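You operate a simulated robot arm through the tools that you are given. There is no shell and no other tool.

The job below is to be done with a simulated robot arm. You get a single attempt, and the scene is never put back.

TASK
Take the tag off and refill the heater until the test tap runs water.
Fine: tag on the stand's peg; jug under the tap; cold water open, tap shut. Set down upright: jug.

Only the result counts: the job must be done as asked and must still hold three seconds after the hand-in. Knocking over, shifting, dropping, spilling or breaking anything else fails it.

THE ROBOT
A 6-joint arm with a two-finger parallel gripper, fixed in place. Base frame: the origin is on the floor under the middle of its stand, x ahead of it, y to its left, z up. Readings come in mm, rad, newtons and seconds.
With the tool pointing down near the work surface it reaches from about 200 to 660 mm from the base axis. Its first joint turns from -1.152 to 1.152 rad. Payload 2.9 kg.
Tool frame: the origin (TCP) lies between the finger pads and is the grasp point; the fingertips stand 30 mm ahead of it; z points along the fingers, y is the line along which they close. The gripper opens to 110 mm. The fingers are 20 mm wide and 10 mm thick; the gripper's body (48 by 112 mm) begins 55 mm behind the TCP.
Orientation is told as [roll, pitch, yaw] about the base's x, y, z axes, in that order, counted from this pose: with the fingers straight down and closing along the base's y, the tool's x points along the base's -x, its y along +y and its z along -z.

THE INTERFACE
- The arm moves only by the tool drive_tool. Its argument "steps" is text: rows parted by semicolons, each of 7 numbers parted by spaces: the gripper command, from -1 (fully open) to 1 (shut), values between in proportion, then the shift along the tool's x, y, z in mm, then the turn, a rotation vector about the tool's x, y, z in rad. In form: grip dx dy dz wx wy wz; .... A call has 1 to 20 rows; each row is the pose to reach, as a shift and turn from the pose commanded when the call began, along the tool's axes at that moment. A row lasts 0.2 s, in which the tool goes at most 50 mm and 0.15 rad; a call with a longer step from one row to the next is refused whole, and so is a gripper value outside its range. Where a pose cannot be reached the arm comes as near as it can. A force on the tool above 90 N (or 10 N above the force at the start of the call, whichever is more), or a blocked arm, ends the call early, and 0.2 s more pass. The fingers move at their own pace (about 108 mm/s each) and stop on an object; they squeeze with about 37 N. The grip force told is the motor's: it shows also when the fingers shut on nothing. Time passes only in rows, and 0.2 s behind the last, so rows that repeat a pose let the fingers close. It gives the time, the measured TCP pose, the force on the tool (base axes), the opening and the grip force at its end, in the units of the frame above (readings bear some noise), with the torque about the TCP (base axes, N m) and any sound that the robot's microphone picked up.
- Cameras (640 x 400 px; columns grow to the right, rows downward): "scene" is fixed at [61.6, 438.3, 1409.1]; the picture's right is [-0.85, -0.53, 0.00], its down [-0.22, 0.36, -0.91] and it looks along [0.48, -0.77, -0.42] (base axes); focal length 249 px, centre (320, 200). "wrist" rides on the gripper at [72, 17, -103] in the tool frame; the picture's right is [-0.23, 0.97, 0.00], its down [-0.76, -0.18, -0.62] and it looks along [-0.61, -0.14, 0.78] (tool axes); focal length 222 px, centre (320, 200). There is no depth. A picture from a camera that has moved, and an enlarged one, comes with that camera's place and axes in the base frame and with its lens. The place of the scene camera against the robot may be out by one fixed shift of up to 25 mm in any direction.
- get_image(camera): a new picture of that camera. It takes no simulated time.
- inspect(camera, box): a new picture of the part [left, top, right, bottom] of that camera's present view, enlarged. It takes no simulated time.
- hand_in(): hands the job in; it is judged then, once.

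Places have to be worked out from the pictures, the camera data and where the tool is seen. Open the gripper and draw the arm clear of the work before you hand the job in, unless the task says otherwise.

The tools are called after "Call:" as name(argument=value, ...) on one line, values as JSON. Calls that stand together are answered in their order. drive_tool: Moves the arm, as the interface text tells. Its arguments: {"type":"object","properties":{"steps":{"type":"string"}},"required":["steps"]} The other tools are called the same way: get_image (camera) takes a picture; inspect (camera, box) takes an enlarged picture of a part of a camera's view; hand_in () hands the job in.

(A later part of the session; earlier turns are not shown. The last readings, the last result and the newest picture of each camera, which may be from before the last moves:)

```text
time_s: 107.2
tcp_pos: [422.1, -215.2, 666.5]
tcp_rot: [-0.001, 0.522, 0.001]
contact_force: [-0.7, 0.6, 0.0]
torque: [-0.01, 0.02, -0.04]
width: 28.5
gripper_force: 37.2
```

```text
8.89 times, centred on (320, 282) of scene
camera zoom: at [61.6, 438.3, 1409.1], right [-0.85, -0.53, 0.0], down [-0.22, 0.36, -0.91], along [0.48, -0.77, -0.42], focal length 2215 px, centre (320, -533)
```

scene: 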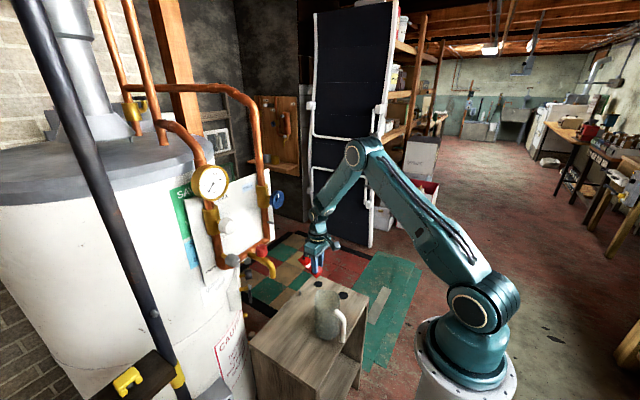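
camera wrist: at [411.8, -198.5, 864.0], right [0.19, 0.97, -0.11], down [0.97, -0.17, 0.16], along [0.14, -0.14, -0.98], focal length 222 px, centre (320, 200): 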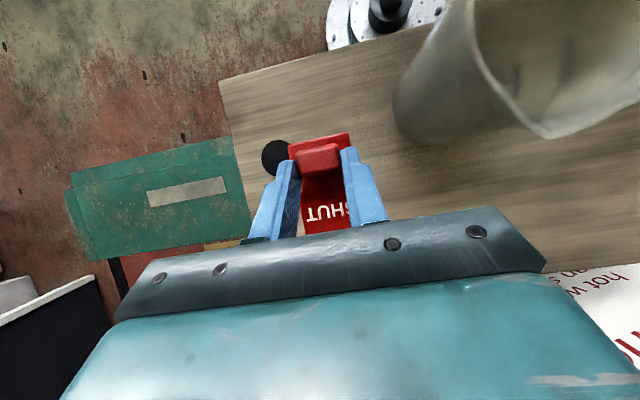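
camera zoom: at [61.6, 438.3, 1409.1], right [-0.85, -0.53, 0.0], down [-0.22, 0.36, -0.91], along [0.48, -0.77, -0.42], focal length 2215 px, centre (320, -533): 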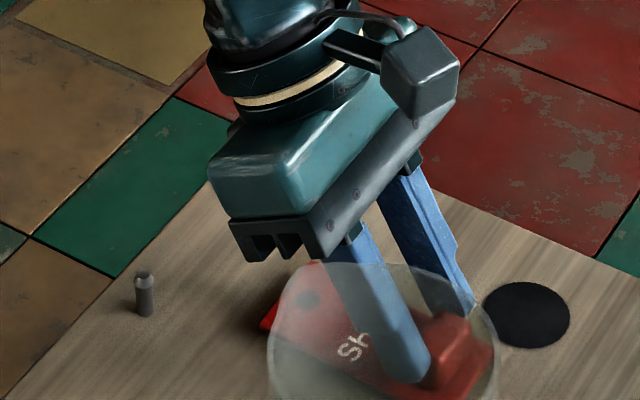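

No contact yet at TCP z 666.5. I'll continue down in small steps.

Call:
drive_tool(steps="1 -1.5 0 2.6 0 0 0; 1 -1.5 0 2.6 0 0 0")

Call:
drive_tool(steps="1 -1.2 0 2.1 0 0 0; 1 -1.2 0 2.1 0 0 0")

Call:
drive_tool(steps="1 -1.2 0 2.1 0 0 0; 1 -1.2 0 2.1 0 0 0")

```text
time_s: 107.8
tcp_pos: [421.1, -215.3, 662.6]
tcp_rot: [-0.002, 0.522, 0.003]
contact_force: [-0.4, 0.4, 0.0]
torque: [0.0, -0.01, 0.0]
width: 28.7
gripper_force: 37.2
```

```text
time_s: 108.4
tcp_pos: [421.3, -214.7, 661.6]
tcp_rot: [-0.001, 0.521, 0.002]
contact_force: [0.2, 0.1, 0.4]
torque: [0.06, 0.02, -0.03]
width: 28.8
gripper_force: 37.5
```

```text
time_s: 109.0
tcp_pos: [420.9, -216.7, 660.9]
tcp_rot: [-0.002, 0.521, -0.001]
contact_force: [-3.2, 1.6, 28.6]
torque: [0.03, 1.14, -0.03]
width: 28.7
gripper_force: 37.7
```

The block end of the plate touched the stand (28 N). I'll ease up a millimetre and open the fingers to release it, then back out along the tool axis.

Call:
drive_tool(steps="1 0.6 0 -1.1 0 0 0; 0.7 0.6 0 -1.1 0 0 0; 0.4 0.6 0 -1.1 0 0 0; 0.2 0.6 0 -1.1 0 0 0; 0.2 0.6 0 -1.1 0 0 0")

Call:
drive_tool(steps="0.2 0 0 -20 0 0 0; 0.2 0 0 -45 0 0 0; 0.2 0 0 -75 0 0 0; 0.2 0 0 -75 0 0 0")

Call:
get_image(camera="wrist")

Call:
inspect(camera="scene", box=[280, 250, 360, 310])

```text
time_s: 110.2
tcp_pos: [421.5, -216.2, 658.8]
tcp_rot: [-0.001, 0.524, 0.003]
contact_force: [0.2, 0.6, 0.2]
torque: [0.01, 0.0, -0.02]
width: 43.9
gripper_force: 0.0
```

```text
time_s: 111.2
tcp_pos: [458.5, -215.0, 726.6]
tcp_rot: [-0.002, 0.523, 0.003]
contact_force: [0.4, 0.0, -0.3]
torque: [-0.04, -0.01, 0.0]
width: 43.8
gripper_force: 0.1
```

```text
taken
camera wrist: at [448.4, -198.1, 851.5], right [0.19, 0.97, -0.11], down [0.97, -0.17, 0.16], along [0.14, -0.14, -0.98], focal length 222 px, centre (320, 200)
```

wrist: 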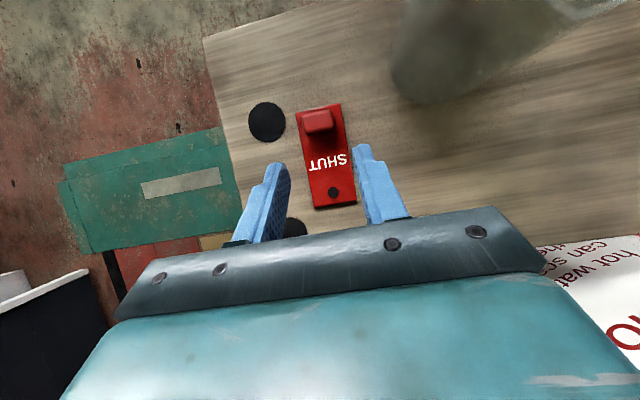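

```text
6.67 times, centred on (320, 280) of scene
camera zoom: at [61.6, 438.3, 1409.1], right [-0.85, -0.53, 0.0], down [-0.22, 0.36, -0.91], along [0.48, -0.77, -0.42], focal length 1662 px, centre (320, -333)
```

zoom: 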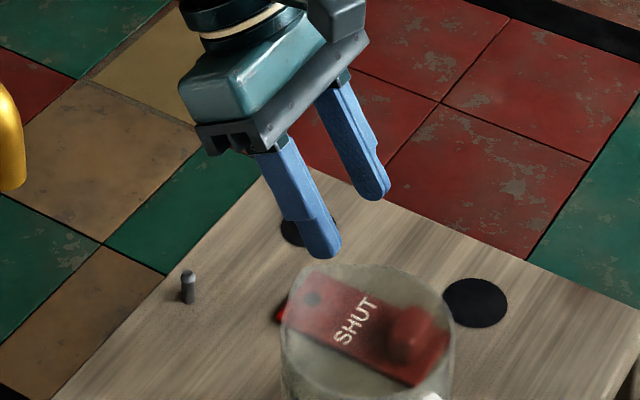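

The tag lies flat on the stand. I'll zoom to measure its position and orientation from this near-vertical view.

Call:
inspect(camera="wrist", box=[270, 90, 390, 220])

Call:
inspect(camera="wrist", box=[300, 110, 360, 210])

```text
3.08 times, centred on (330, 155) of wrist
camera zoom: at [448.4, -198.1, 851.5], right [0.19, 0.97, -0.11], down [0.97, -0.17, 0.16], along [0.14, -0.14, -0.98], focal length 684 px, centre (289, 338)
```

zoom: 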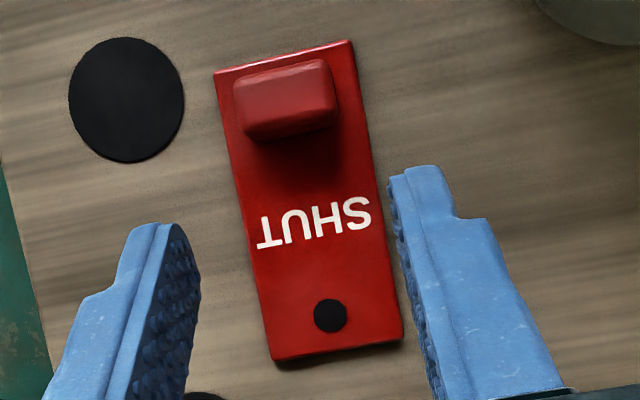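

```text
4.00 times, centred on (330, 160) of wrist
camera zoom: at [448.4, -198.1, 851.5], right [0.19, 0.97, -0.11], down [0.97, -0.17, 0.16], along [0.14, -0.14, -0.98], focal length 888 px, centre (280, 360)
```

zoom: 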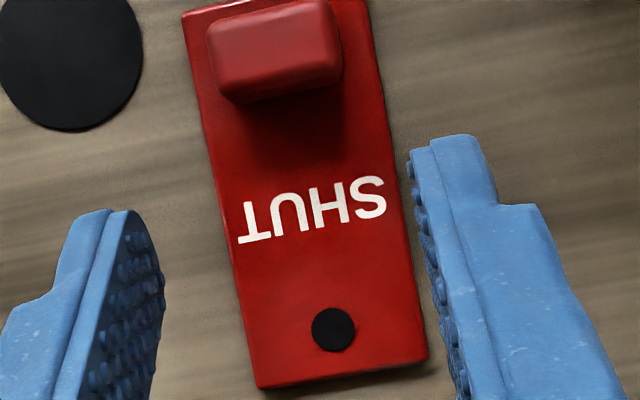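

Hole centre is at about (475.7, -215.9) with the plate aligned to x. I'll zoom on the block to find its centre for the regrasp.

Call:
inspect(camera="wrist", box=[296, 96, 346, 136])

```text
10.00 times, centred on (321, 116) of wrist
camera zoom: at [448.4, -198.1, 851.5], right [0.19, 0.97, -0.11], down [0.97, -0.17, 0.16], along [0.14, -0.14, -0.98], focal length 2221 px, centre (310, 1040)
```

zoom: 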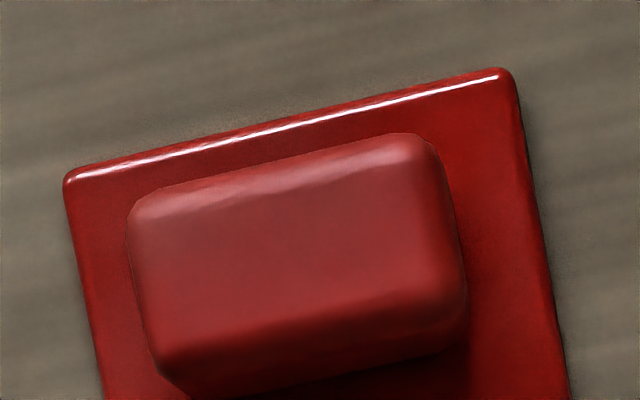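

Block top is about 29×16 mm centred at (405.3, -215.9). I'll bring the tool vertical above it and yaw it +90° so the fingers close on the block's short sides with the camera away from the jug.

Call:
drive_tool(steps="-0.09 12.3 0 -2.4 0 -0.13 0; -0.09 24.7 0 -4.8 0 -0.26 0; -0.09 37 0 -7.2 0 -0.39 0; -0.09 49.4 -1 -9.6 0 -0.523 0; -0.09 49.4 -1 -9.6 0 -0.523 0")

Call:
drive_tool(steps="-0.09 0 0 0 0 0 -0.15; -0.09 0 0 0 0 0 -0.3; -0.09 0 0 0 0 0 -0.45; -0.09 0 0 0 0 0 -0.6; -0.09 0 0 0 0 0 -0.75; -0.09 0 0 0 0 0 -0.75")

```text
time_s: 112.4
tcp_pos: [418.9, -216.4, 759.2]
tcp_rot: [-0.001, -0.003, 0.003]
contact_force: [0.3, -0.7, -0.4]
torque: [0.02, 0.02, 0.01]
width: 60.2
gripper_force: 0.0
```

```text
time_s: 113.8
tcp_pos: [420.8, -216.4, 758.6]
tcp_rot: [0.0, 0.0, 0.755]
contact_force: [0.0, -0.6, 0.7]
torque: [0.0, 0.01, 0.03]
width: 59.8
gripper_force: 0.0
```

Yaw is turning freely (0.755). I'll continue to +1.57.

Call:
drive_tool(steps="-0.09 0 0 0 0 0 -0.15; -0.09 0 0 0 0 0 -0.3; -0.09 0 0 0 0 0 -0.45; -0.09 0 0 0 0 0 -0.6; -0.09 0 0 0 0 0 -0.75; -0.09 0 0 0 0 0 -0.816; -0.09 0 0 0 0 0 -0.816")

Call:
get_image(camera="wrist")

Call:
get_image(camera="scene")

```text
time_s: 115.4
tcp_pos: [420.1, -217.2, 758.1]
tcp_rot: [-0.002, 0.0, 1.572]
contact_force: [-0.7, -0.6, 0.6]
torque: [-0.01, 0.01, -0.01]
width: 59.9
gripper_force: 0.0
```

```text
taken
camera wrist: at [405.2, -289.0, 862.1], right [-0.97, 0.23, 0.0], down [0.18, 0.76, 0.62], along [0.14, 0.61, -0.78], focal length 222 px, centre (320, 200)
```

wrist: 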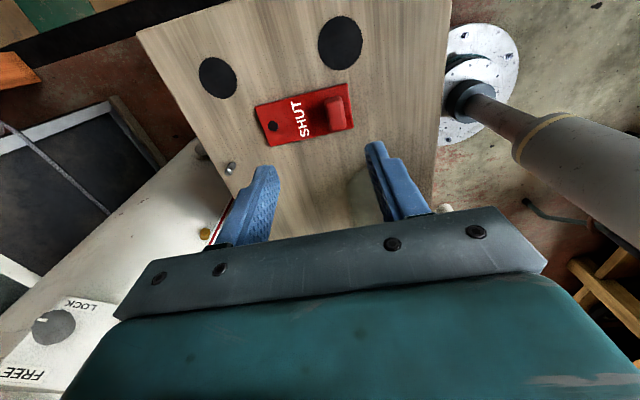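

```text
taken
```

scene: 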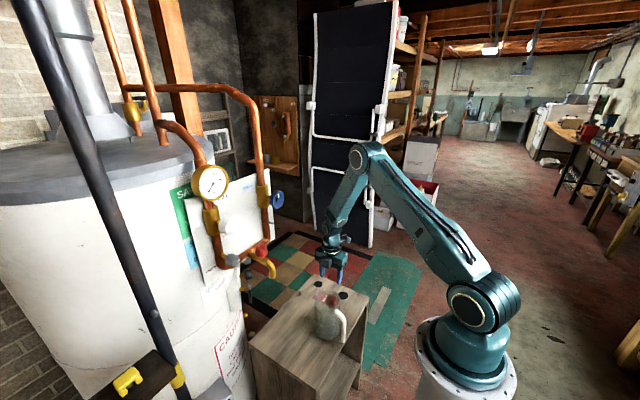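

Excellent view: the tag's hole and the stand's pin are both visible to the wrist camera now. I'll zoom for accurate measurement.

Call:
inspect(camera="wrist", box=[210, 80, 370, 190])

Call:
inspect(camera="wrist", box=[0, 270, 130, 400])

```text
3.64 times, centred on (290, 135) of wrist
camera zoom: at [405.2, -289.0, 862.1], right [-0.97, 0.23, 0.0], down [0.18, 0.76, 0.62], along [0.14, 0.61, -0.78], focal length 808 px, centre (429, 436)
```

zoom: 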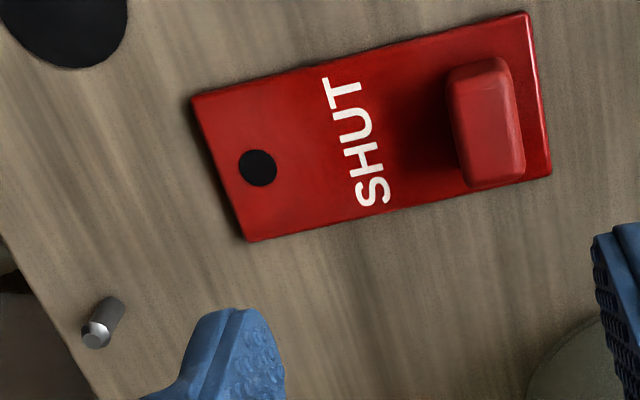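

```text
3.08 times, centred on (65, 335) of wrist
camera zoom: at [405.2, -289.0, 862.1], right [-0.97, 0.23, 0.0], down [0.18, 0.76, 0.62], along [0.14, 0.61, -0.78], focal length 684 px, centre (1105, -215)
```

zoom: 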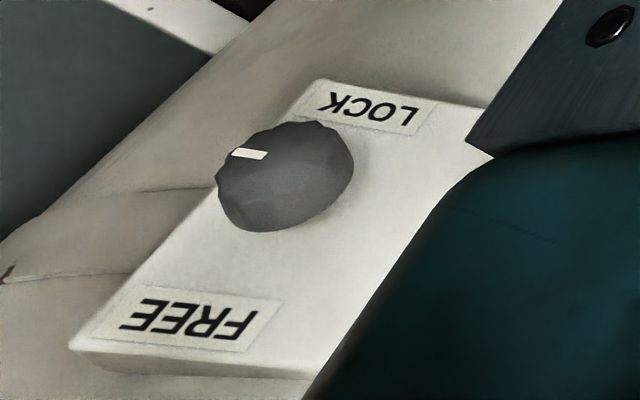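

Block centre ≈ (405.6, -216.3), hole ≈ (476, -214.6), pin ≈ (541.5, -179.3). I'll descend over the block with the fingers open.

Call:
drive_tool(steps="-0.09 -0.5 7 20 0 0 0; -0.09 -0.9 14.5 45 0 0 0; -0.09 -0.9 14.5 68 0 0 0; -0.09 -0.9 14.5 68 0 0 0")

Call:
get_image(camera="wrist")

Call:
inspect(camera="scene", box=[280, 250, 360, 310])

```text
time_s: 116.4
tcp_pos: [407.5, -214.9, 691.8]
tcp_rot: [0.0, 0.002, 1.569]
contact_force: [-0.1, 0.7, -0.4]
torque: [0.0, 0.03, 0.0]
width: 59.8
gripper_force: 0.1
```

```text
taken
camera wrist: at [391.9, -286.5, 794.6], right [-0.97, 0.23, 0.0], down [0.18, 0.76, 0.62], along [0.14, 0.61, -0.78], focal length 222 px, centre (320, 200)
```

wrist: 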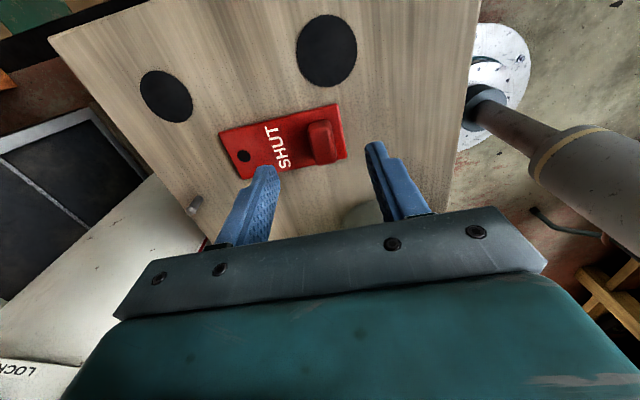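

```text
6.67 times, centred on (320, 280) of scene
camera zoom: at [61.6, 438.3, 1409.1], right [-0.85, -0.53, 0.0], down [-0.22, 0.36, -0.91], along [0.48, -0.77, -0.42], focal length 1662 px, centre (320, -333)
```

zoom: 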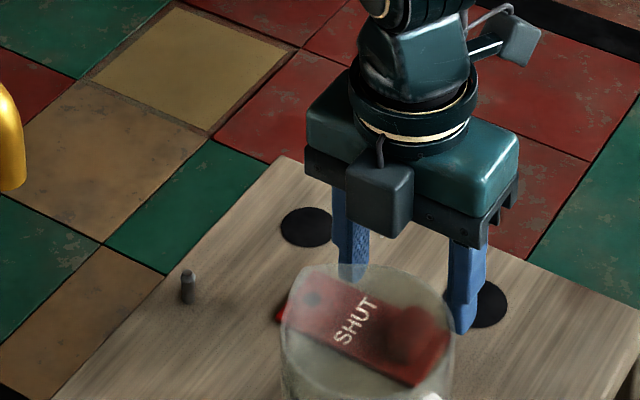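

The block is centred between the fingers. I'll lower until the tips are about 2-3 mm above the plate.

Call:
drive_tool(steps="-0.09 0 0 18 0 0 0; -0.09 0 0 36 0 0 0; -0.09 0 0 36 0 0 0")

Call:
get_image(camera="wrist")

Call:
inspect(camera="wrist", box=[220, 110, 400, 220])

```text
time_s: 117.2
tcp_pos: [407.3, -216.6, 656.4]
tcp_rot: [0.0, 0.002, 1.568]
contact_force: [0.9, 0.2, -0.9]
torque: [0.0, 0.0, 0.01]
width: 60.2
gripper_force: 0.1
```

```text
taken
camera wrist: at [391.8, -288.1, 758.9], right [-0.97, 0.23, 0.0], down [0.18, 0.76, 0.62], along [0.14, 0.61, -0.78], focal length 222 px, centre (320, 200)
```

wrist: 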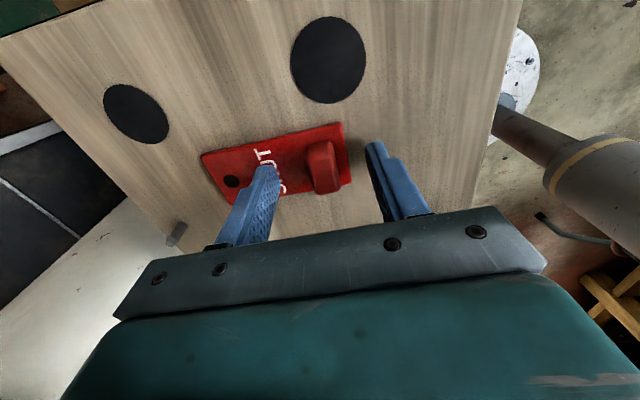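

```text
3.56 times, centred on (310, 165) of wrist
camera zoom: at [391.8, -288.1, 758.9], right [-0.97, 0.23, 0.0], down [0.18, 0.76, 0.62], along [0.14, 0.61, -0.78], focal length 790 px, centre (356, 324)
```

zoom: 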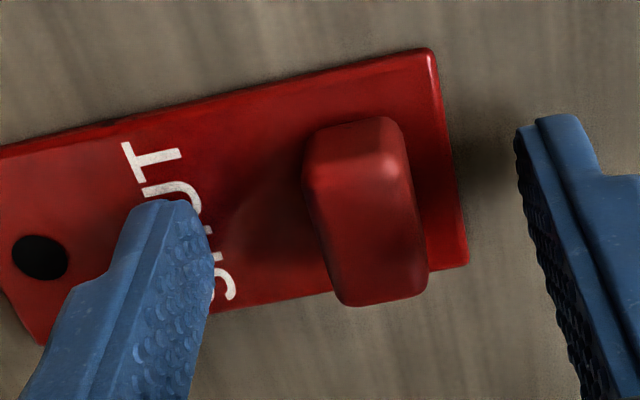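

Fingers straddle the block properly. I'll lower 2 mm more and close.

Call:
drive_tool(steps="-0.09 0 1 2 0 0 0; 0.3 0 1 2 0 0 0; 0.6 0 1 2 0 0 0; 1 0 1 2 0 0 0; 1 0 1 2 0 0 0; 1 0 1 2 0 0 0")

Call:
inspect(camera="wrist", box=[180, 80, 400, 220])

```text
time_s: 118.6
tcp_pos: [407.0, -215.2, 653.9]
tcp_rot: [-0.002, 0.004, 1.569]
contact_force: [-9.6, -1.4, 35.3]
torque: [0.04, 0.23, 0.02]
width: 16.5
gripper_force: 36.7
```

```text
2.86 times, centred on (290, 150) of wrist
camera zoom: at [390.5, -288.1, 757.8], right [-0.97, 0.23, 0.0], down [0.18, 0.76, 0.62], along [0.15, 0.6, -0.78], focal length 635 px, centre (406, 343)
```

zoom: 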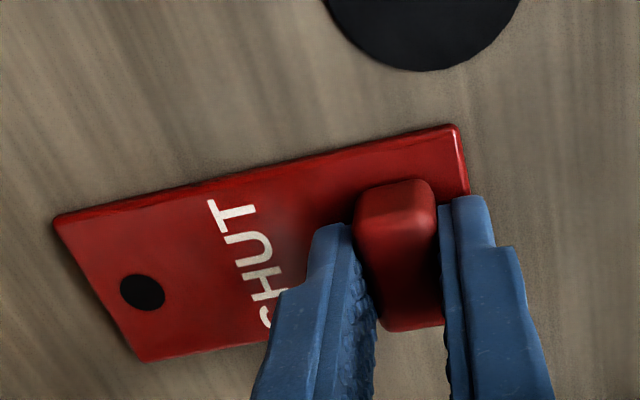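

Gripped (16.5 mm) with the tips resting on the plate. I'll lift straight up 45 mm.

Call:
drive_tool(steps="1 0 0 -10 0 0 0; 1 0 0 -28 0 0 0; 1 0 0 -45 0 0 0; 1 0 0 -45 0 0 0")

Call:
get_image(camera="wrist")

Call:
inspect(camera="scene", box=[280, 250, 360, 310])

```text
time_s: 119.6
tcp_pos: [405.4, -215.8, 697.1]
tcp_rot: [-0.001, 0.001, 1.568]
contact_force: [-0.3, 0.1, -0.5]
torque: [0.01, 0.05, -0.04]
width: 16.5
gripper_force: 36.6
```

```text
taken
camera wrist: at [390.1, -288.1, 800.6], right [-0.97, 0.23, 0.0], down [0.18, 0.76, 0.62], along [0.14, 0.61, -0.78], focal length 222 px, centre (320, 200)
```

wrist: 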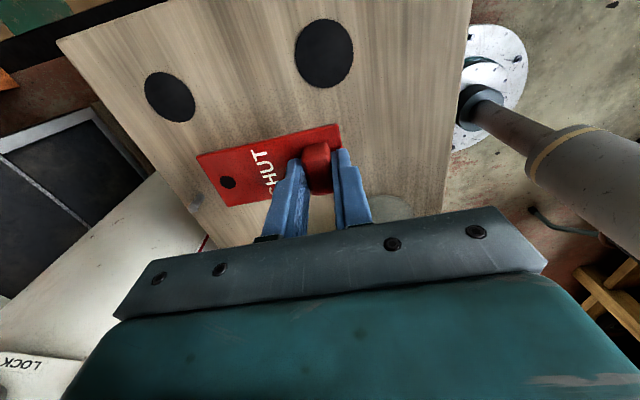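

```text
6.67 times, centred on (320, 280) of scene
camera zoom: at [61.6, 438.3, 1409.1], right [-0.85, -0.53, 0.0], down [-0.22, 0.36, -0.91], along [0.48, -0.77, -0.42], focal length 1662 px, centre (320, -333)
```

zoom: 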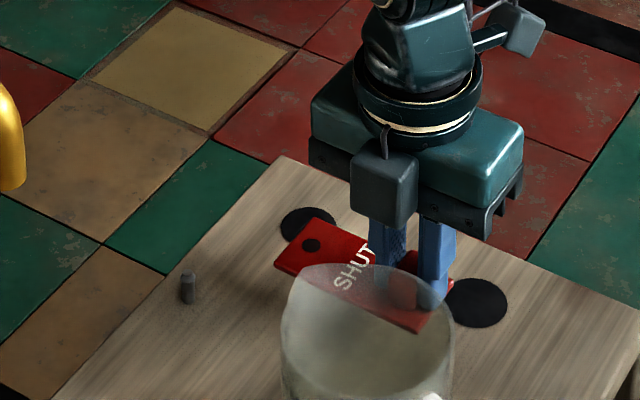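

The tag is held level and its hole is visible. I'll zoom to measure the hole's position in the tool frame.

Call:
inspect(camera="wrist", box=[190, 140, 280, 220])

```text
5.00 times, centred on (235, 180) of wrist
camera zoom: at [390.1, -288.1, 800.6], right [-0.97, 0.23, 0.0], down [0.18, 0.76, 0.62], along [0.14, 0.61, -0.78], focal length 1111 px, centre (745, 300)
```

zoom: 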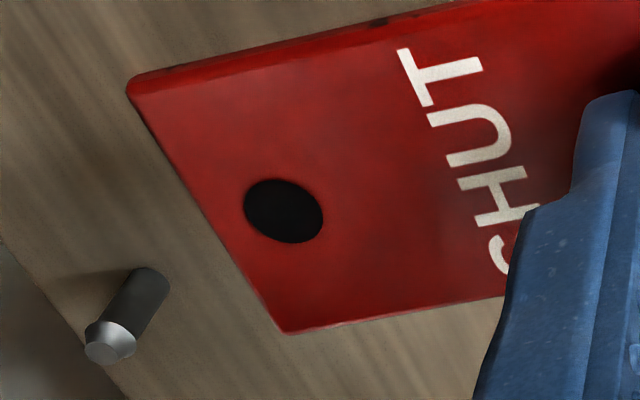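

Hole sits at tool (-2, -69.5). I'll shift the tag in +x, keeping y≈-222 (clear of the jug), so the pin is just beyond the plate's far edge for a precise comparison.

Call:
drive_tool(steps="1 3 -33 -2 0 0 0; 1 6 -66 -3 0 0 0; 1 6 -66 -3 0 0 0")

Call:
get_image(camera="wrist")

Call:
inspect(camera="wrist", box=[190, 140, 280, 220])

```text
time_s: 120.4
tcp_pos: [471.5, -220.3, 699.2]
tcp_rot: [-0.003, -0.002, 1.569]
contact_force: [-0.1, 0.4, -0.2]
torque: [0.02, 0.01, 0.01]
width: 16.6
gripper_force: 36.7
```

```text
taken
camera wrist: at [456.3, -294.3, 803.4], right [-0.97, 0.23, 0.0], down [0.18, 0.76, 0.62], along [0.14, 0.61, -0.78], focal length 222 px, centre (320, 200)
```

wrist: 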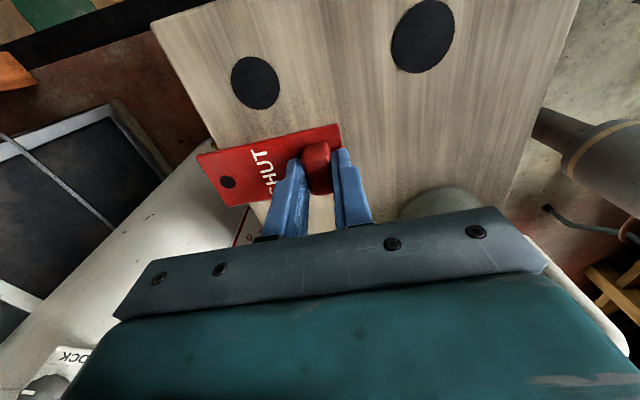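

```text
5.00 times, centred on (235, 180) of wrist
camera zoom: at [456.3, -294.3, 803.4], right [-0.97, 0.23, 0.0], down [0.18, 0.76, 0.62], along [0.14, 0.61, -0.78], focal length 1111 px, centre (745, 300)
```

zoom: 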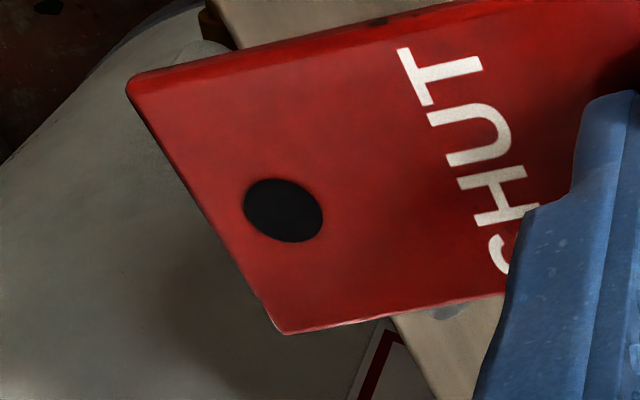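

The pin is just hidden by the plate here. I'll move to the estimated alignment (TCP ≈ 470, -182) at a height just above the pin and look through the hole.

Call:
drive_tool(steps="1 -19 0.7 4 0 0 0; 1 -38.1 1.4 9 0 0 0; 1 -38.1 1.4 9 0 0 0")

Call:
inspect(camera="wrist", box=[190, 140, 280, 220])

Call:
inspect(camera="scene", box=[284, 272, 312, 293])

```text
time_s: 121.2
tcp_pos: [470.1, -182.1, 691.8]
tcp_rot: [-0.001, 0.0, 1.569]
contact_force: [-0.6, 0.3, -0.4]
torque: [-0.01, 0.0, -0.03]
width: 16.5
gripper_force: 37.1
```

```text
5.00 times, centred on (235, 180) of wrist
camera zoom: at [454.6, -255.1, 794.5], right [-0.97, 0.23, 0.0], down [0.18, 0.76, 0.62], along [0.14, 0.61, -0.78], focal length 1111 px, centre (745, 300)
```

zoom: 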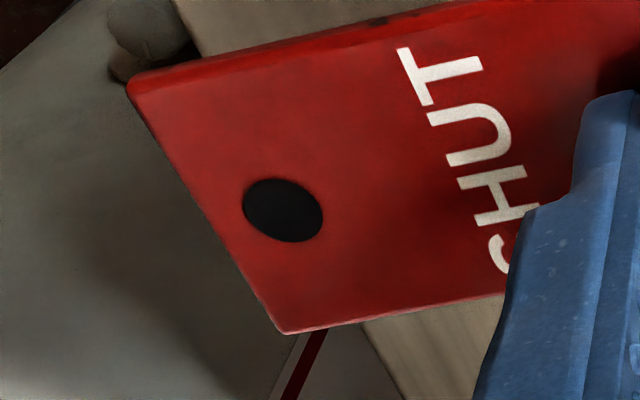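

```text
16.00 times, centred on (298, 282) of scene
camera zoom: at [61.6, 438.3, 1409.1], right [-0.85, -0.53, 0.0], down [-0.22, 0.36, -0.91], along [0.48, -0.77, -0.42], focal length 3988 px, centre (672, -1120)
```

zoom: 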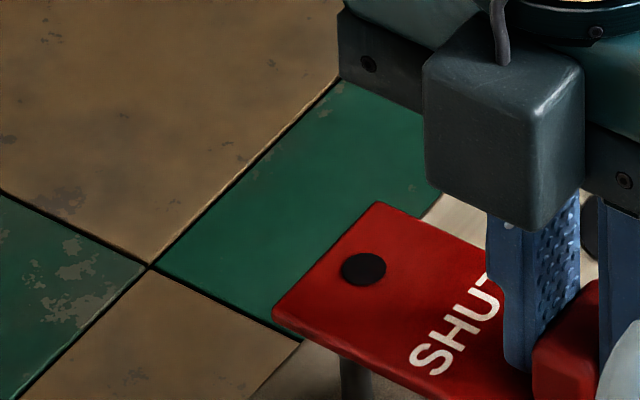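

Accounting for the pin's near-edge in the image, both cameras now agree: the hole must move about (+2.9, +1.0) mm. I'll make that shift and lower to just above the pin tip (z≈640).

Call:
drive_tool(steps="1 -1 -2.9 0 0 0 0; 1 -1 -2.9 7 0 0 0; 1 -1 -2.9 13 0 0 0; 1 -1 -2.9 13 0 0 0")

Call:
inspect(camera="scene", box=[284, 272, 312, 293])

Call:
drive_tool(steps="1 0 0 4 0 0 0; 1 0 0 4 0 0 0")

```text
time_s: 122.2
tcp_pos: [472.0, -180.6, 677.6]
tcp_rot: [0.0, -0.002, 1.572]
contact_force: [-0.4, 12.0, 1.0]
torque: [0.13, -0.02, 0.3]
width: 16.5
gripper_force: 37.0
```

```text
16.00 times, centred on (298, 282) of scene
camera zoom: at [61.5, 438.5, 1409.0], right [-0.85, -0.53, 0.0], down [-0.22, 0.36, -0.91], along [0.48, -0.77, -0.42], focal length 3988 px, centre (672, -1120)
```

zoom: 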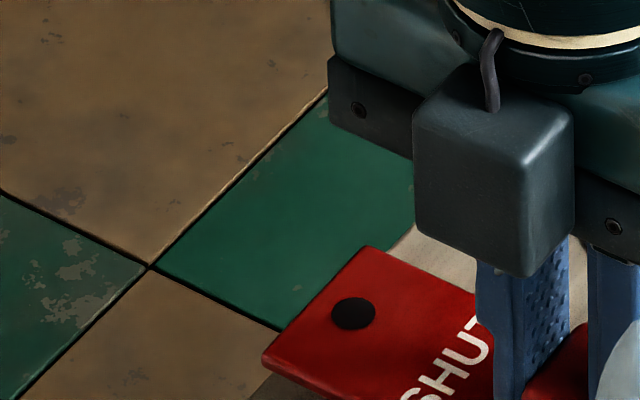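

```text
time_s: 122.8
tcp_pos: [471.1, -180.0, 674.9]
tcp_rot: [-0.001, -0.002, 1.573]
contact_force: [0.4, 16.5, -0.6]
torque: [0.35, 0.08, 0.36]
width: 16.7
gripper_force: 36.7
```

There's a sideways force (+y, 16 N) but no vertical force at the height where the plate meets the pin tip. I'll ease the tool +1 mm in y to relieve it and lower another 3 mm to see if the pin is entering.

Call:
drive_tool(steps="1 -1 0 1.5 0 0 0; 1 -1 0 3 0 0 0; 1 -1 0 3 0 0 0")

Call:
inspect(camera="scene", box=[270, 250, 350, 310])

Call:
get_image(camera="wrist")

```text
time_s: 123.6
tcp_pos: [472.6, -180.6, 671.7]
tcp_rot: [-0.002, -0.002, 1.571]
contact_force: [-1.1, 16.1, -0.3]
torque: [0.37, 0.06, 0.29]
width: 16.7
gripper_force: 36.9
```

```text
6.67 times, centred on (310, 280) of scene
camera zoom: at [61.6, 438.5, 1409.0], right [-0.85, -0.53, 0.0], down [-0.22, 0.36, -0.91], along [0.48, -0.77, -0.42], focal length 1662 px, centre (387, -333)
```

zoom: 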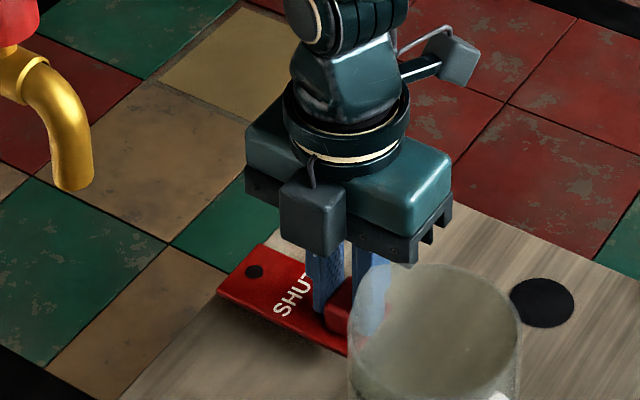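

```text
taken
camera wrist: at [456.5, -253.5, 774.8], right [-0.97, 0.23, 0.0], down [0.18, 0.76, 0.62], along [0.14, 0.61, -0.78], focal length 222 px, centre (320, 200)
```

wrist: 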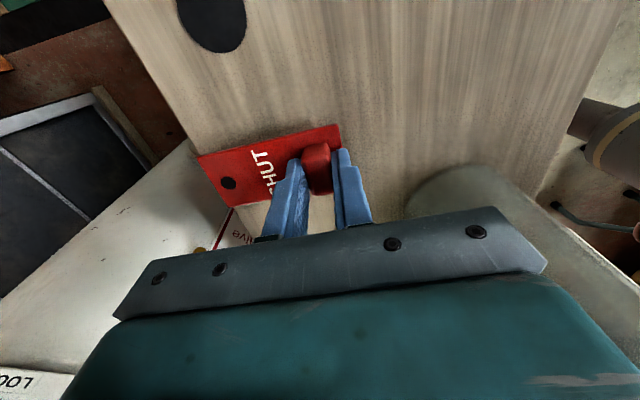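

The plate is now below the pin's tip level with no vertical force, so the pin is in the hole. The steady +y force remains; I'll move +2 mm in y to relieve it.

Call:
drive_tool(steps="1 -1 0 0 0 0 0; 1 -2 0 0 0 0 0; 1 -2 0 0 0 0 0")

Call:
inspect(camera="scene", box=[284, 272, 312, 293])

```text
time_s: 124.4
tcp_pos: [474.4, -179.8, 672.1]
tcp_rot: [0.001, 0.004, 1.569]
contact_force: [-6.0, 8.7, -0.5]
torque: [0.3, 0.11, 0.21]
width: 16.6
gripper_force: 37.2
```

```text
16.00 times, centred on (298, 282) of scene
camera zoom: at [61.5, 438.4, 1409.1], right [-0.85, -0.53, 0.0], down [-0.22, 0.36, -0.91], along [0.48, -0.77, -0.42], focal length 3988 px, centre (672, -1120)
```

zoom: 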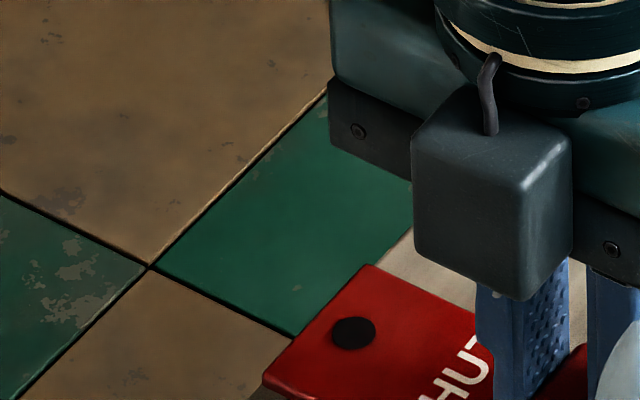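

Fy halved and a small -x force appeared: the pin is indeed inside the hole and constraining it. I'll nudge (-1, +1) mm and lower another 6 mm.

Call:
drive_tool(steps="1 -1 1 0 0 0 0; 1 -1 1 3 0 0 0; 1 -1 1 6 0 0 0; 1 -1 1 6 0 0 0")

Call:
inspect(camera="scene", box=[284, 276, 312, 297])

```text
time_s: 125.4
tcp_pos: [472.3, -180.3, 665.7]
tcp_rot: [-0.003, 0.003, 1.567]
contact_force: [1.7, -3.7, -0.4]
torque: [-0.02, 0.05, -0.08]
width: 16.7
gripper_force: 36.8
```

```text
16.00 times, centred on (298, 286) of scene
camera zoom: at [61.6, 438.2, 1409.1], right [-0.85, -0.53, 0.0], down [-0.22, 0.36, -0.91], along [0.48, -0.77, -0.42], focal length 3988 px, centre (672, -1184)
```

zoom: 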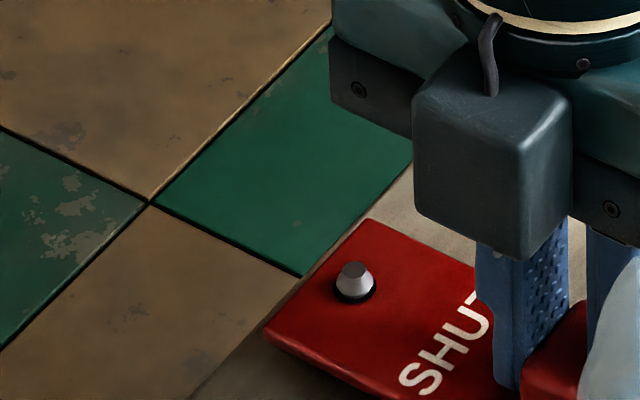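

The pin now protrudes through the tag's hole. I'll lower the rest of the way until the plate rests on the stand.

Call:
drive_tool(steps="1 0 0 4 0 0 0; 1 0 0 8 0 0 0; 1 0 0 8 0 0 0")

Call:
drive_tool(steps="1 0 0 2 0 0 0; 1 0 0 4 0 0 0; 1 0 0 4 0 0 0")

Call:
inspect(camera="scene", box=[284, 276, 312, 297])

```text
time_s: 126.2
tcp_pos: [472.8, -179.2, 659.3]
tcp_rot: [-0.003, 0.001, 1.567]
contact_force: [-6.9, -7.3, 16.8]
torque: [-0.17, -0.19, -0.13]
width: 16.5
gripper_force: 36.9
```

```text
time_s: 127.0
tcp_pos: [471.8, -179.7, 656.7]
tcp_rot: [-0.004, 0.005, 1.568]
contact_force: [-25.9, -5.3, 55.9]
torque: [-0.12, -0.54, -0.06]
width: 17.2
gripper_force: 36.9
```

```text
16.00 times, centred on (298, 286) of scene
camera zoom: at [60.2, 438.5, 1409.1], right [-0.85, -0.53, 0.0], down [-0.22, 0.36, -0.91], along [0.48, -0.77, -0.42], focal length 3988 px, centre (672, -1184)
```

zoom: 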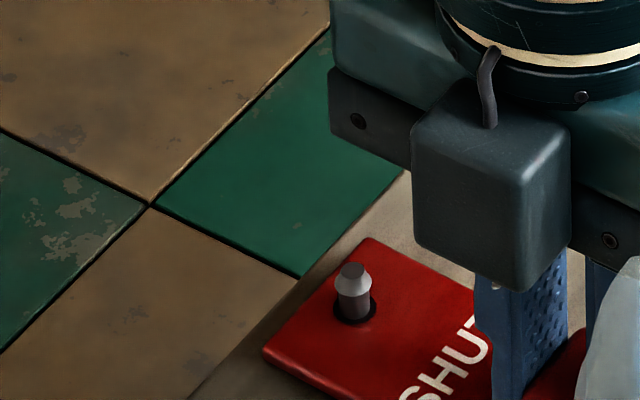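

The plate is pressed on the stand with the pin well through it. I'll ease up 2 mm and open the fingers.

Call:
drive_tool(steps="1 0 0 -1.5 0 0 0; 0.5 0 0 -1.5 0 0 0; 0.2 0 0 -1.5 0 0 0; 0 0 0 -1.5 0 0 0; 0 0 0 -1.5 0 0 0")

Call:
drive_tool(steps="0 0 0 -15 0 0 0; 0 0 0 -40 0 0 0; 0 0 0 -70 0 0 0; 0 0 0 -100 0 0 0; 0 0 0 -100 0 0 0")

Call:
get_image(camera="wrist")

Call:
inspect(camera="scene", box=[270, 260, 350, 320])

```text
time_s: 128.2
tcp_pos: [471.5, -178.5, 658.2]
tcp_rot: [-0.004, 0.004, 1.567]
contact_force: [-24.3, -6.0, 53.6]
torque: [-0.16, -0.6, -0.11]
width: 42.4
gripper_force: 0.0
```

```text
time_s: 129.4
tcp_pos: [470.9, -177.7, 755.3]
tcp_rot: [-0.003, 0.0, 1.569]
contact_force: [-0.5, 0.9, -0.5]
torque: [-0.04, -0.01, -0.04]
width: 54.9
gripper_force: 0.1
```

```text
taken
camera wrist: at [455.7, -249.5, 859.0], right [-0.97, 0.23, 0.0], down [0.18, 0.76, 0.62], along [0.14, 0.61, -0.78], focal length 222 px, centre (320, 200)
```

wrist: 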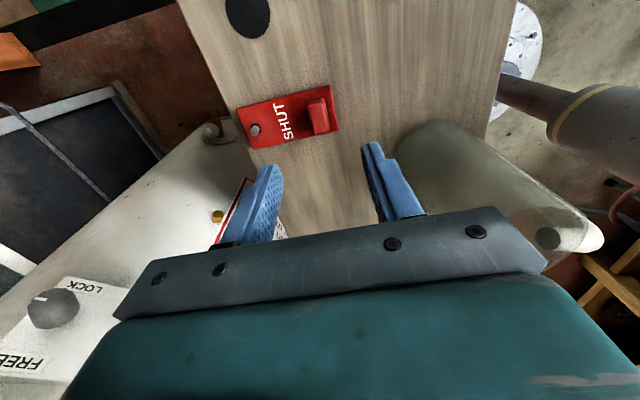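

```text
6.67 times, centred on (310, 290) of scene
camera zoom: at [61.6, 438.3, 1409.1], right [-0.85, -0.53, 0.0], down [-0.22, 0.36, -0.91], along [0.48, -0.77, -0.42], focal length 1662 px, centre (387, -400)
```

zoom: 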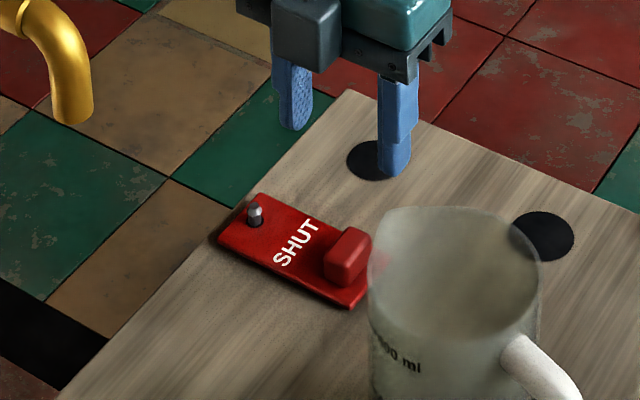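

The tag is on the stand's pin, flat and released. Next is the jug: I'll look at it and its handle from the current view.

Call:
inspect(camera="wrist", box=[370, 100, 640, 280])

Call:
inspect(camera="scene", box=[290, 270, 380, 350])

```text
2.22 times, centred on (505, 190) of wrist
camera zoom: at [455.7, -249.5, 859.0], right [-0.97, 0.23, 0.0], down [0.18, 0.76, 0.62], along [0.14, 0.61, -0.78], focal length 494 px, centre (-91, 222)
```

zoom: 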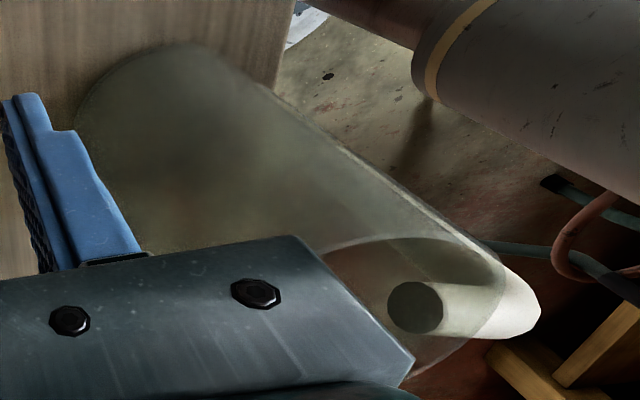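

```text
5.00 times, centred on (335, 310) of scene
camera zoom: at [61.6, 438.3, 1409.1], right [-0.85, -0.53, 0.0], down [-0.22, 0.36, -0.91], along [0.48, -0.77, -0.42], focal length 1246 px, centre (245, -350)
```

zoom: 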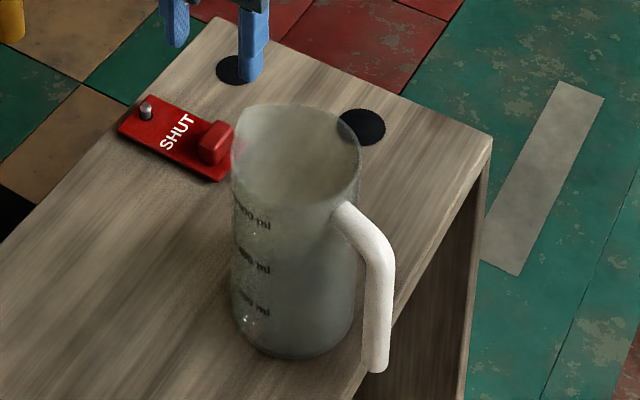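

The handle is an open vertical bar about 20 mm thick on the jug's -x side. I'll rise, swing over to above it with yaw -0.33 (fingers closing across the bar) and look straight down.

Call:
drive_tool(steps="-0.3 0 0 -45 0 0 0; -0.3 0 0 -90 0 0 0; -0.3 0 0 -110 0 0 0; -0.3 0 0 -110 0 0 0")

Call:
drive_tool(steps="-0.3 -8 13 0 0 0 0.145; -0.3 -16 26 0 0 0 0.29; -0.3 -24 39 0 0 0 0.435; -0.3 -32 52 0 0 0 0.58; -0.3 -40 66 0 0 0 0.725; -0.3 -48 79 0 0 0 0.87; -0.3 -56 92 0 0 0 1.015; -0.3 -64 105 0 0 0 1.16; -0.3 -72 118 0 0 0 1.305; -0.3 -80 131 0 0 0 1.45; -0.3 -88 145 0 0 0 1.595; -0.3 -96 158 0 0 0 1.74; -0.3 -103 171 0 0 0 1.885; -0.3 -103 171 0 0 0 1.9; -0.3 -103 171 0 0 0 1.9")

Call:
get_image(camera="wrist")

Call:
get_image(camera="scene")

```text
time_s: 130.4
tcp_pos: [472.0, -177.1, 868.3]
tcp_rot: [-0.003, 0.002, 1.569]
contact_force: [-0.5, 0.1, -0.1]
torque: [-0.02, 0.03, 0.01]
width: 71.6
gripper_force: 0.2
```

```text
time_s: 133.6
tcp_pos: [301.1, -75.1, 865.1]
tcp_rot: [0.0, -0.002, -0.331]
contact_force: [0.0, -0.1, 0.1]
torque: [-0.05, 0.04, -0.01]
width: 71.3
gripper_force: 0.0
```

```text
taken
camera wrist: at [238.8, -35.3, 967.5], right [0.53, 0.85, 0.0], down [0.66, -0.42, 0.62], along [0.53, -0.33, -0.78], focal length 222 px, centre (320, 200)
```

wrist: 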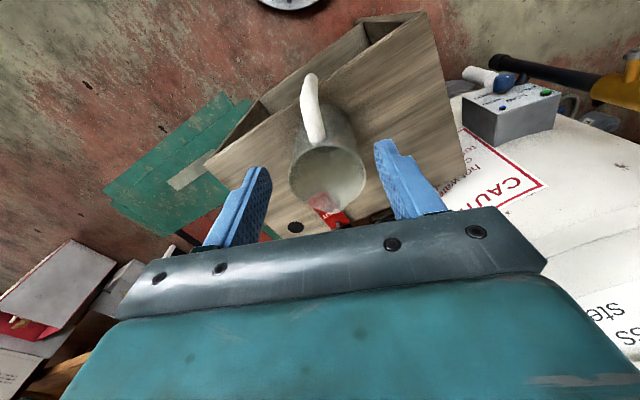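

```text
taken
```

scene: 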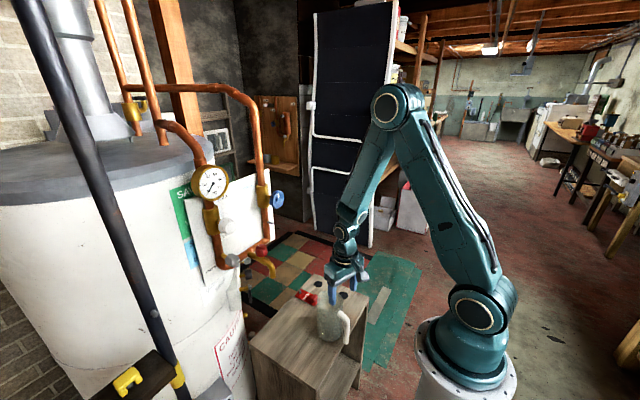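

Unflagged, and the jug with its handle is in view. I'll zoom in to measure the handle bar and rim.

Call:
inspect(camera="wrist", box=[250, 50, 410, 230])

Call:
inspect(camera="wrist", box=[280, 60, 350, 150])

```text
2.22 times, centred on (330, 140) of wrist
camera zoom: at [238.8, -35.3, 967.5], right [0.53, 0.85, 0.0], down [0.66, -0.42, 0.62], along [0.53, -0.33, -0.78], focal length 494 px, centre (298, 333)
```

zoom: 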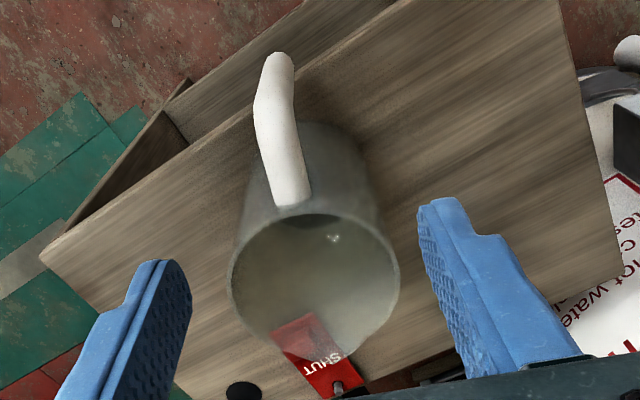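

```text
4.44 times, centred on (315, 105) of wrist
camera zoom: at [238.8, -35.3, 967.5], right [0.53, 0.85, 0.0], down [0.66, -0.42, 0.62], along [0.53, -0.33, -0.78], focal length 987 px, centre (342, 622)
```

zoom: 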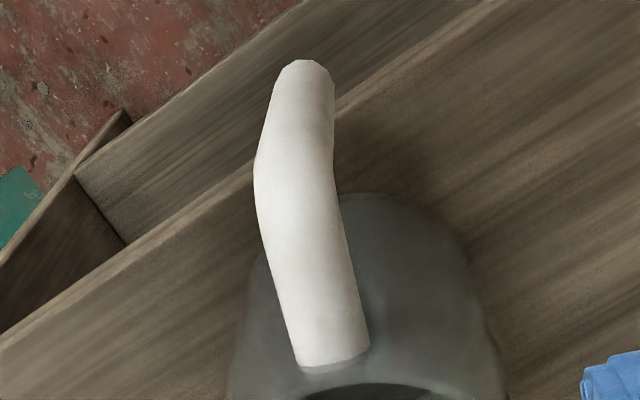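

The bar is vertical at about (281, -74.5), 18-20 mm thick, with the jug axis near (368, -102). I'll descend over the handle to z=760 first and check alignment.

Call:
drive_tool(steps="-0.3 6 -2 30 0 0 0; -0.3 13 -4 65 0 0 0; -0.3 19.1 -6 100 0 0 0; -0.3 19.1 -6 100 0 0 0")

Call:
get_image(camera="wrist")

Call:
inspect(camera="scene", box=[290, 230, 400, 350])

```text
time_s: 134.6
tcp_pos: [278.4, -75.4, 763.8]
tcp_rot: [0.0, -0.002, -0.332]
contact_force: [-0.1, 0.6, -0.6]
torque: [-0.04, 0.04, -0.01]
width: 71.4
gripper_force: 0.0
```

```text
taken
camera wrist: at [217.5, -35.8, 867.8], right [0.53, 0.85, 0.0], down [0.66, -0.41, 0.62], along [0.53, -0.33, -0.78], focal length 222 px, centre (320, 200)
```

wrist: 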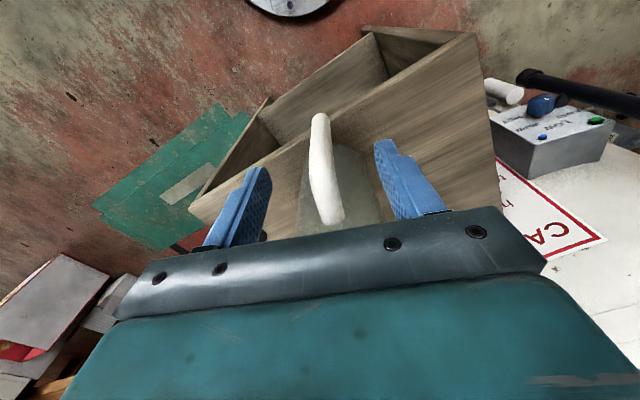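

```text
3.33 times, centred on (345, 290) of scene
camera zoom: at [61.6, 438.3, 1409.1], right [-0.85, -0.53, 0.0], down [-0.22, 0.36, -0.91], along [0.48, -0.77, -0.42], focal length 831 px, centre (237, -100)
```

zoom: 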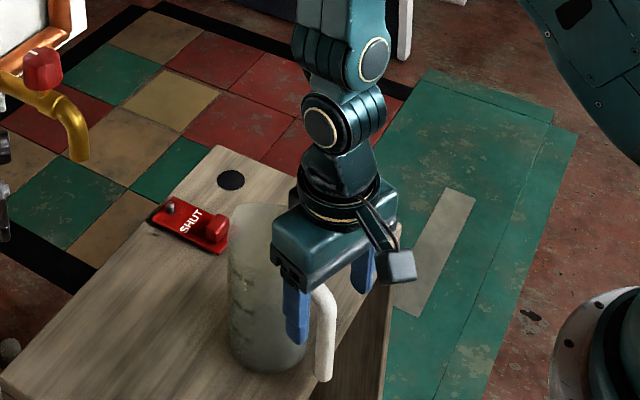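

The handle is centred between the fingers. I'll zoom once more to verify the radial position before lowering.

Call:
inspect(camera="wrist", box=[270, 100, 380, 230])

```text
3.08 times, centred on (325, 165) of wrist
camera zoom: at [217.5, -35.8, 867.8], right [0.53, 0.85, 0.0], down [0.66, -0.41, 0.62], along [0.53, -0.33, -0.78], focal length 684 px, centre (305, 308)
```

zoom: 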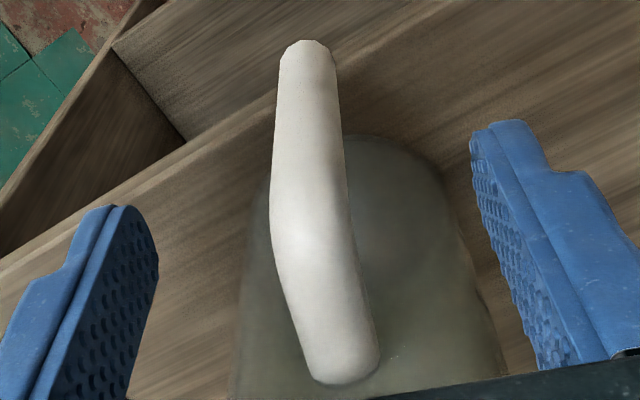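

Bar spans z≈639-746 at (280.7, -74); the handle top is near 756. I'll lower to TCP z≈712 so the palm clears it, then close.

Call:
drive_tool(steps="-0.3 0 0 18 0 0 0; -0.3 0 0 36 0 0 0; -0.3 0 0 52 0 0 0; -0.3 0 0 52 0 0 0")

Call:
drive_tool(steps="0.3 0 0 0 0 0 0; 0.6 0 0 0 0 0 0; 1 0 0 0 0 0 0; 1 0 0 0 0 0 0")

Call:
get_image(camera="wrist")

Call:
inspect(camera="scene", box=[290, 230, 400, 350])

```text
time_s: 135.6
tcp_pos: [280.1, -76.6, 711.4]
tcp_rot: [0.0, -0.003, -0.332]
contact_force: [0.7, -0.6, -0.4]
torque: [-0.02, 0.03, 0.02]
width: 71.4
gripper_force: 0.1
```

```text
time_s: 136.6
tcp_pos: [279.4, -76.8, 713.0]
tcp_rot: [0.001, 0.0, -0.331]
contact_force: [-0.7, 0.1, 0.5]
torque: [0.02, 0.08, 0.01]
width: 17.6
gripper_force: 36.9
```

```text
taken
camera wrist: at [218.1, -36.6, 816.1], right [0.53, 0.85, 0.0], down [0.66, -0.41, 0.62], along [0.53, -0.33, -0.78], focal length 222 px, centre (320, 200)
```

wrist: 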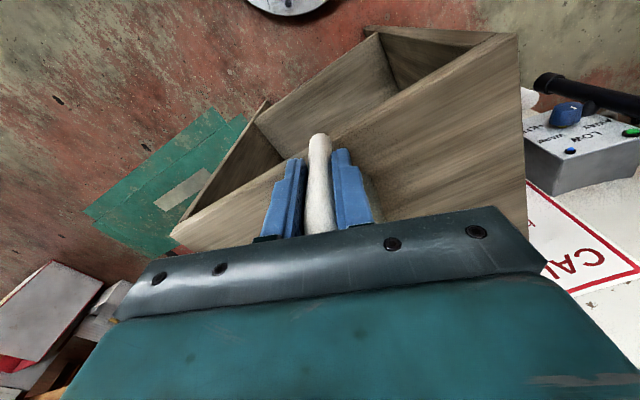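

```text
3.33 times, centred on (345, 290) of scene
camera zoom: at [61.6, 438.3, 1409.1], right [-0.85, -0.53, 0.0], down [-0.22, 0.36, -0.91], along [0.48, -0.77, -0.42], focal length 831 px, centre (237, -100)
```

zoom: 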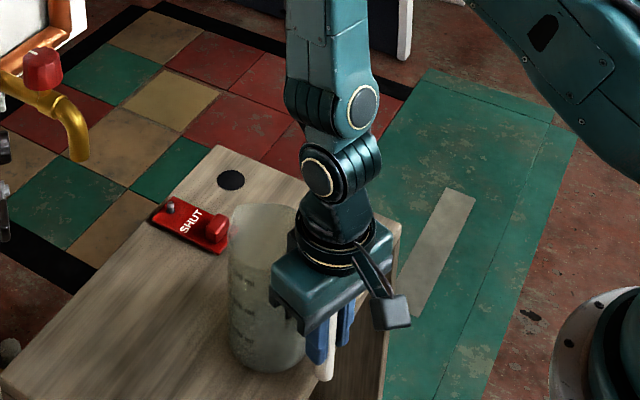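

Handle gripped (17.6 mm). I'll lift gently 8 mm and check the load and tilt.

Call:
drive_tool(steps="1 0 0 -3 0 0 0; 1 0 0 -8 0 0 0; 1 0 0 -8 0 0 0; 1 0 0 -8 0 0 0")

Call:
inspect(camera="scene", box=[290, 270, 380, 350])

```text
time_s: 137.6
tcp_pos: [280.2, -74.9, 719.9]
tcp_rot: [0.0, -0.001, -0.33]
contact_force: [0.4, -0.3, -1.8]
torque: [0.04, 0.12, 0.0]
width: 17.8
gripper_force: 36.7
```

```text
5.00 times, centred on (335, 310) of scene
camera zoom: at [61.6, 438.3, 1409.1], right [-0.85, -0.53, 0.0], down [-0.22, 0.36, -0.91], along [0.48, -0.77, -0.42], focal length 1246 px, centre (245, -350)
```

zoom: 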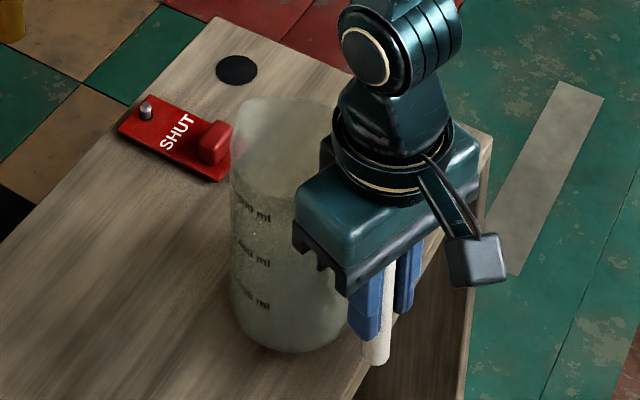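

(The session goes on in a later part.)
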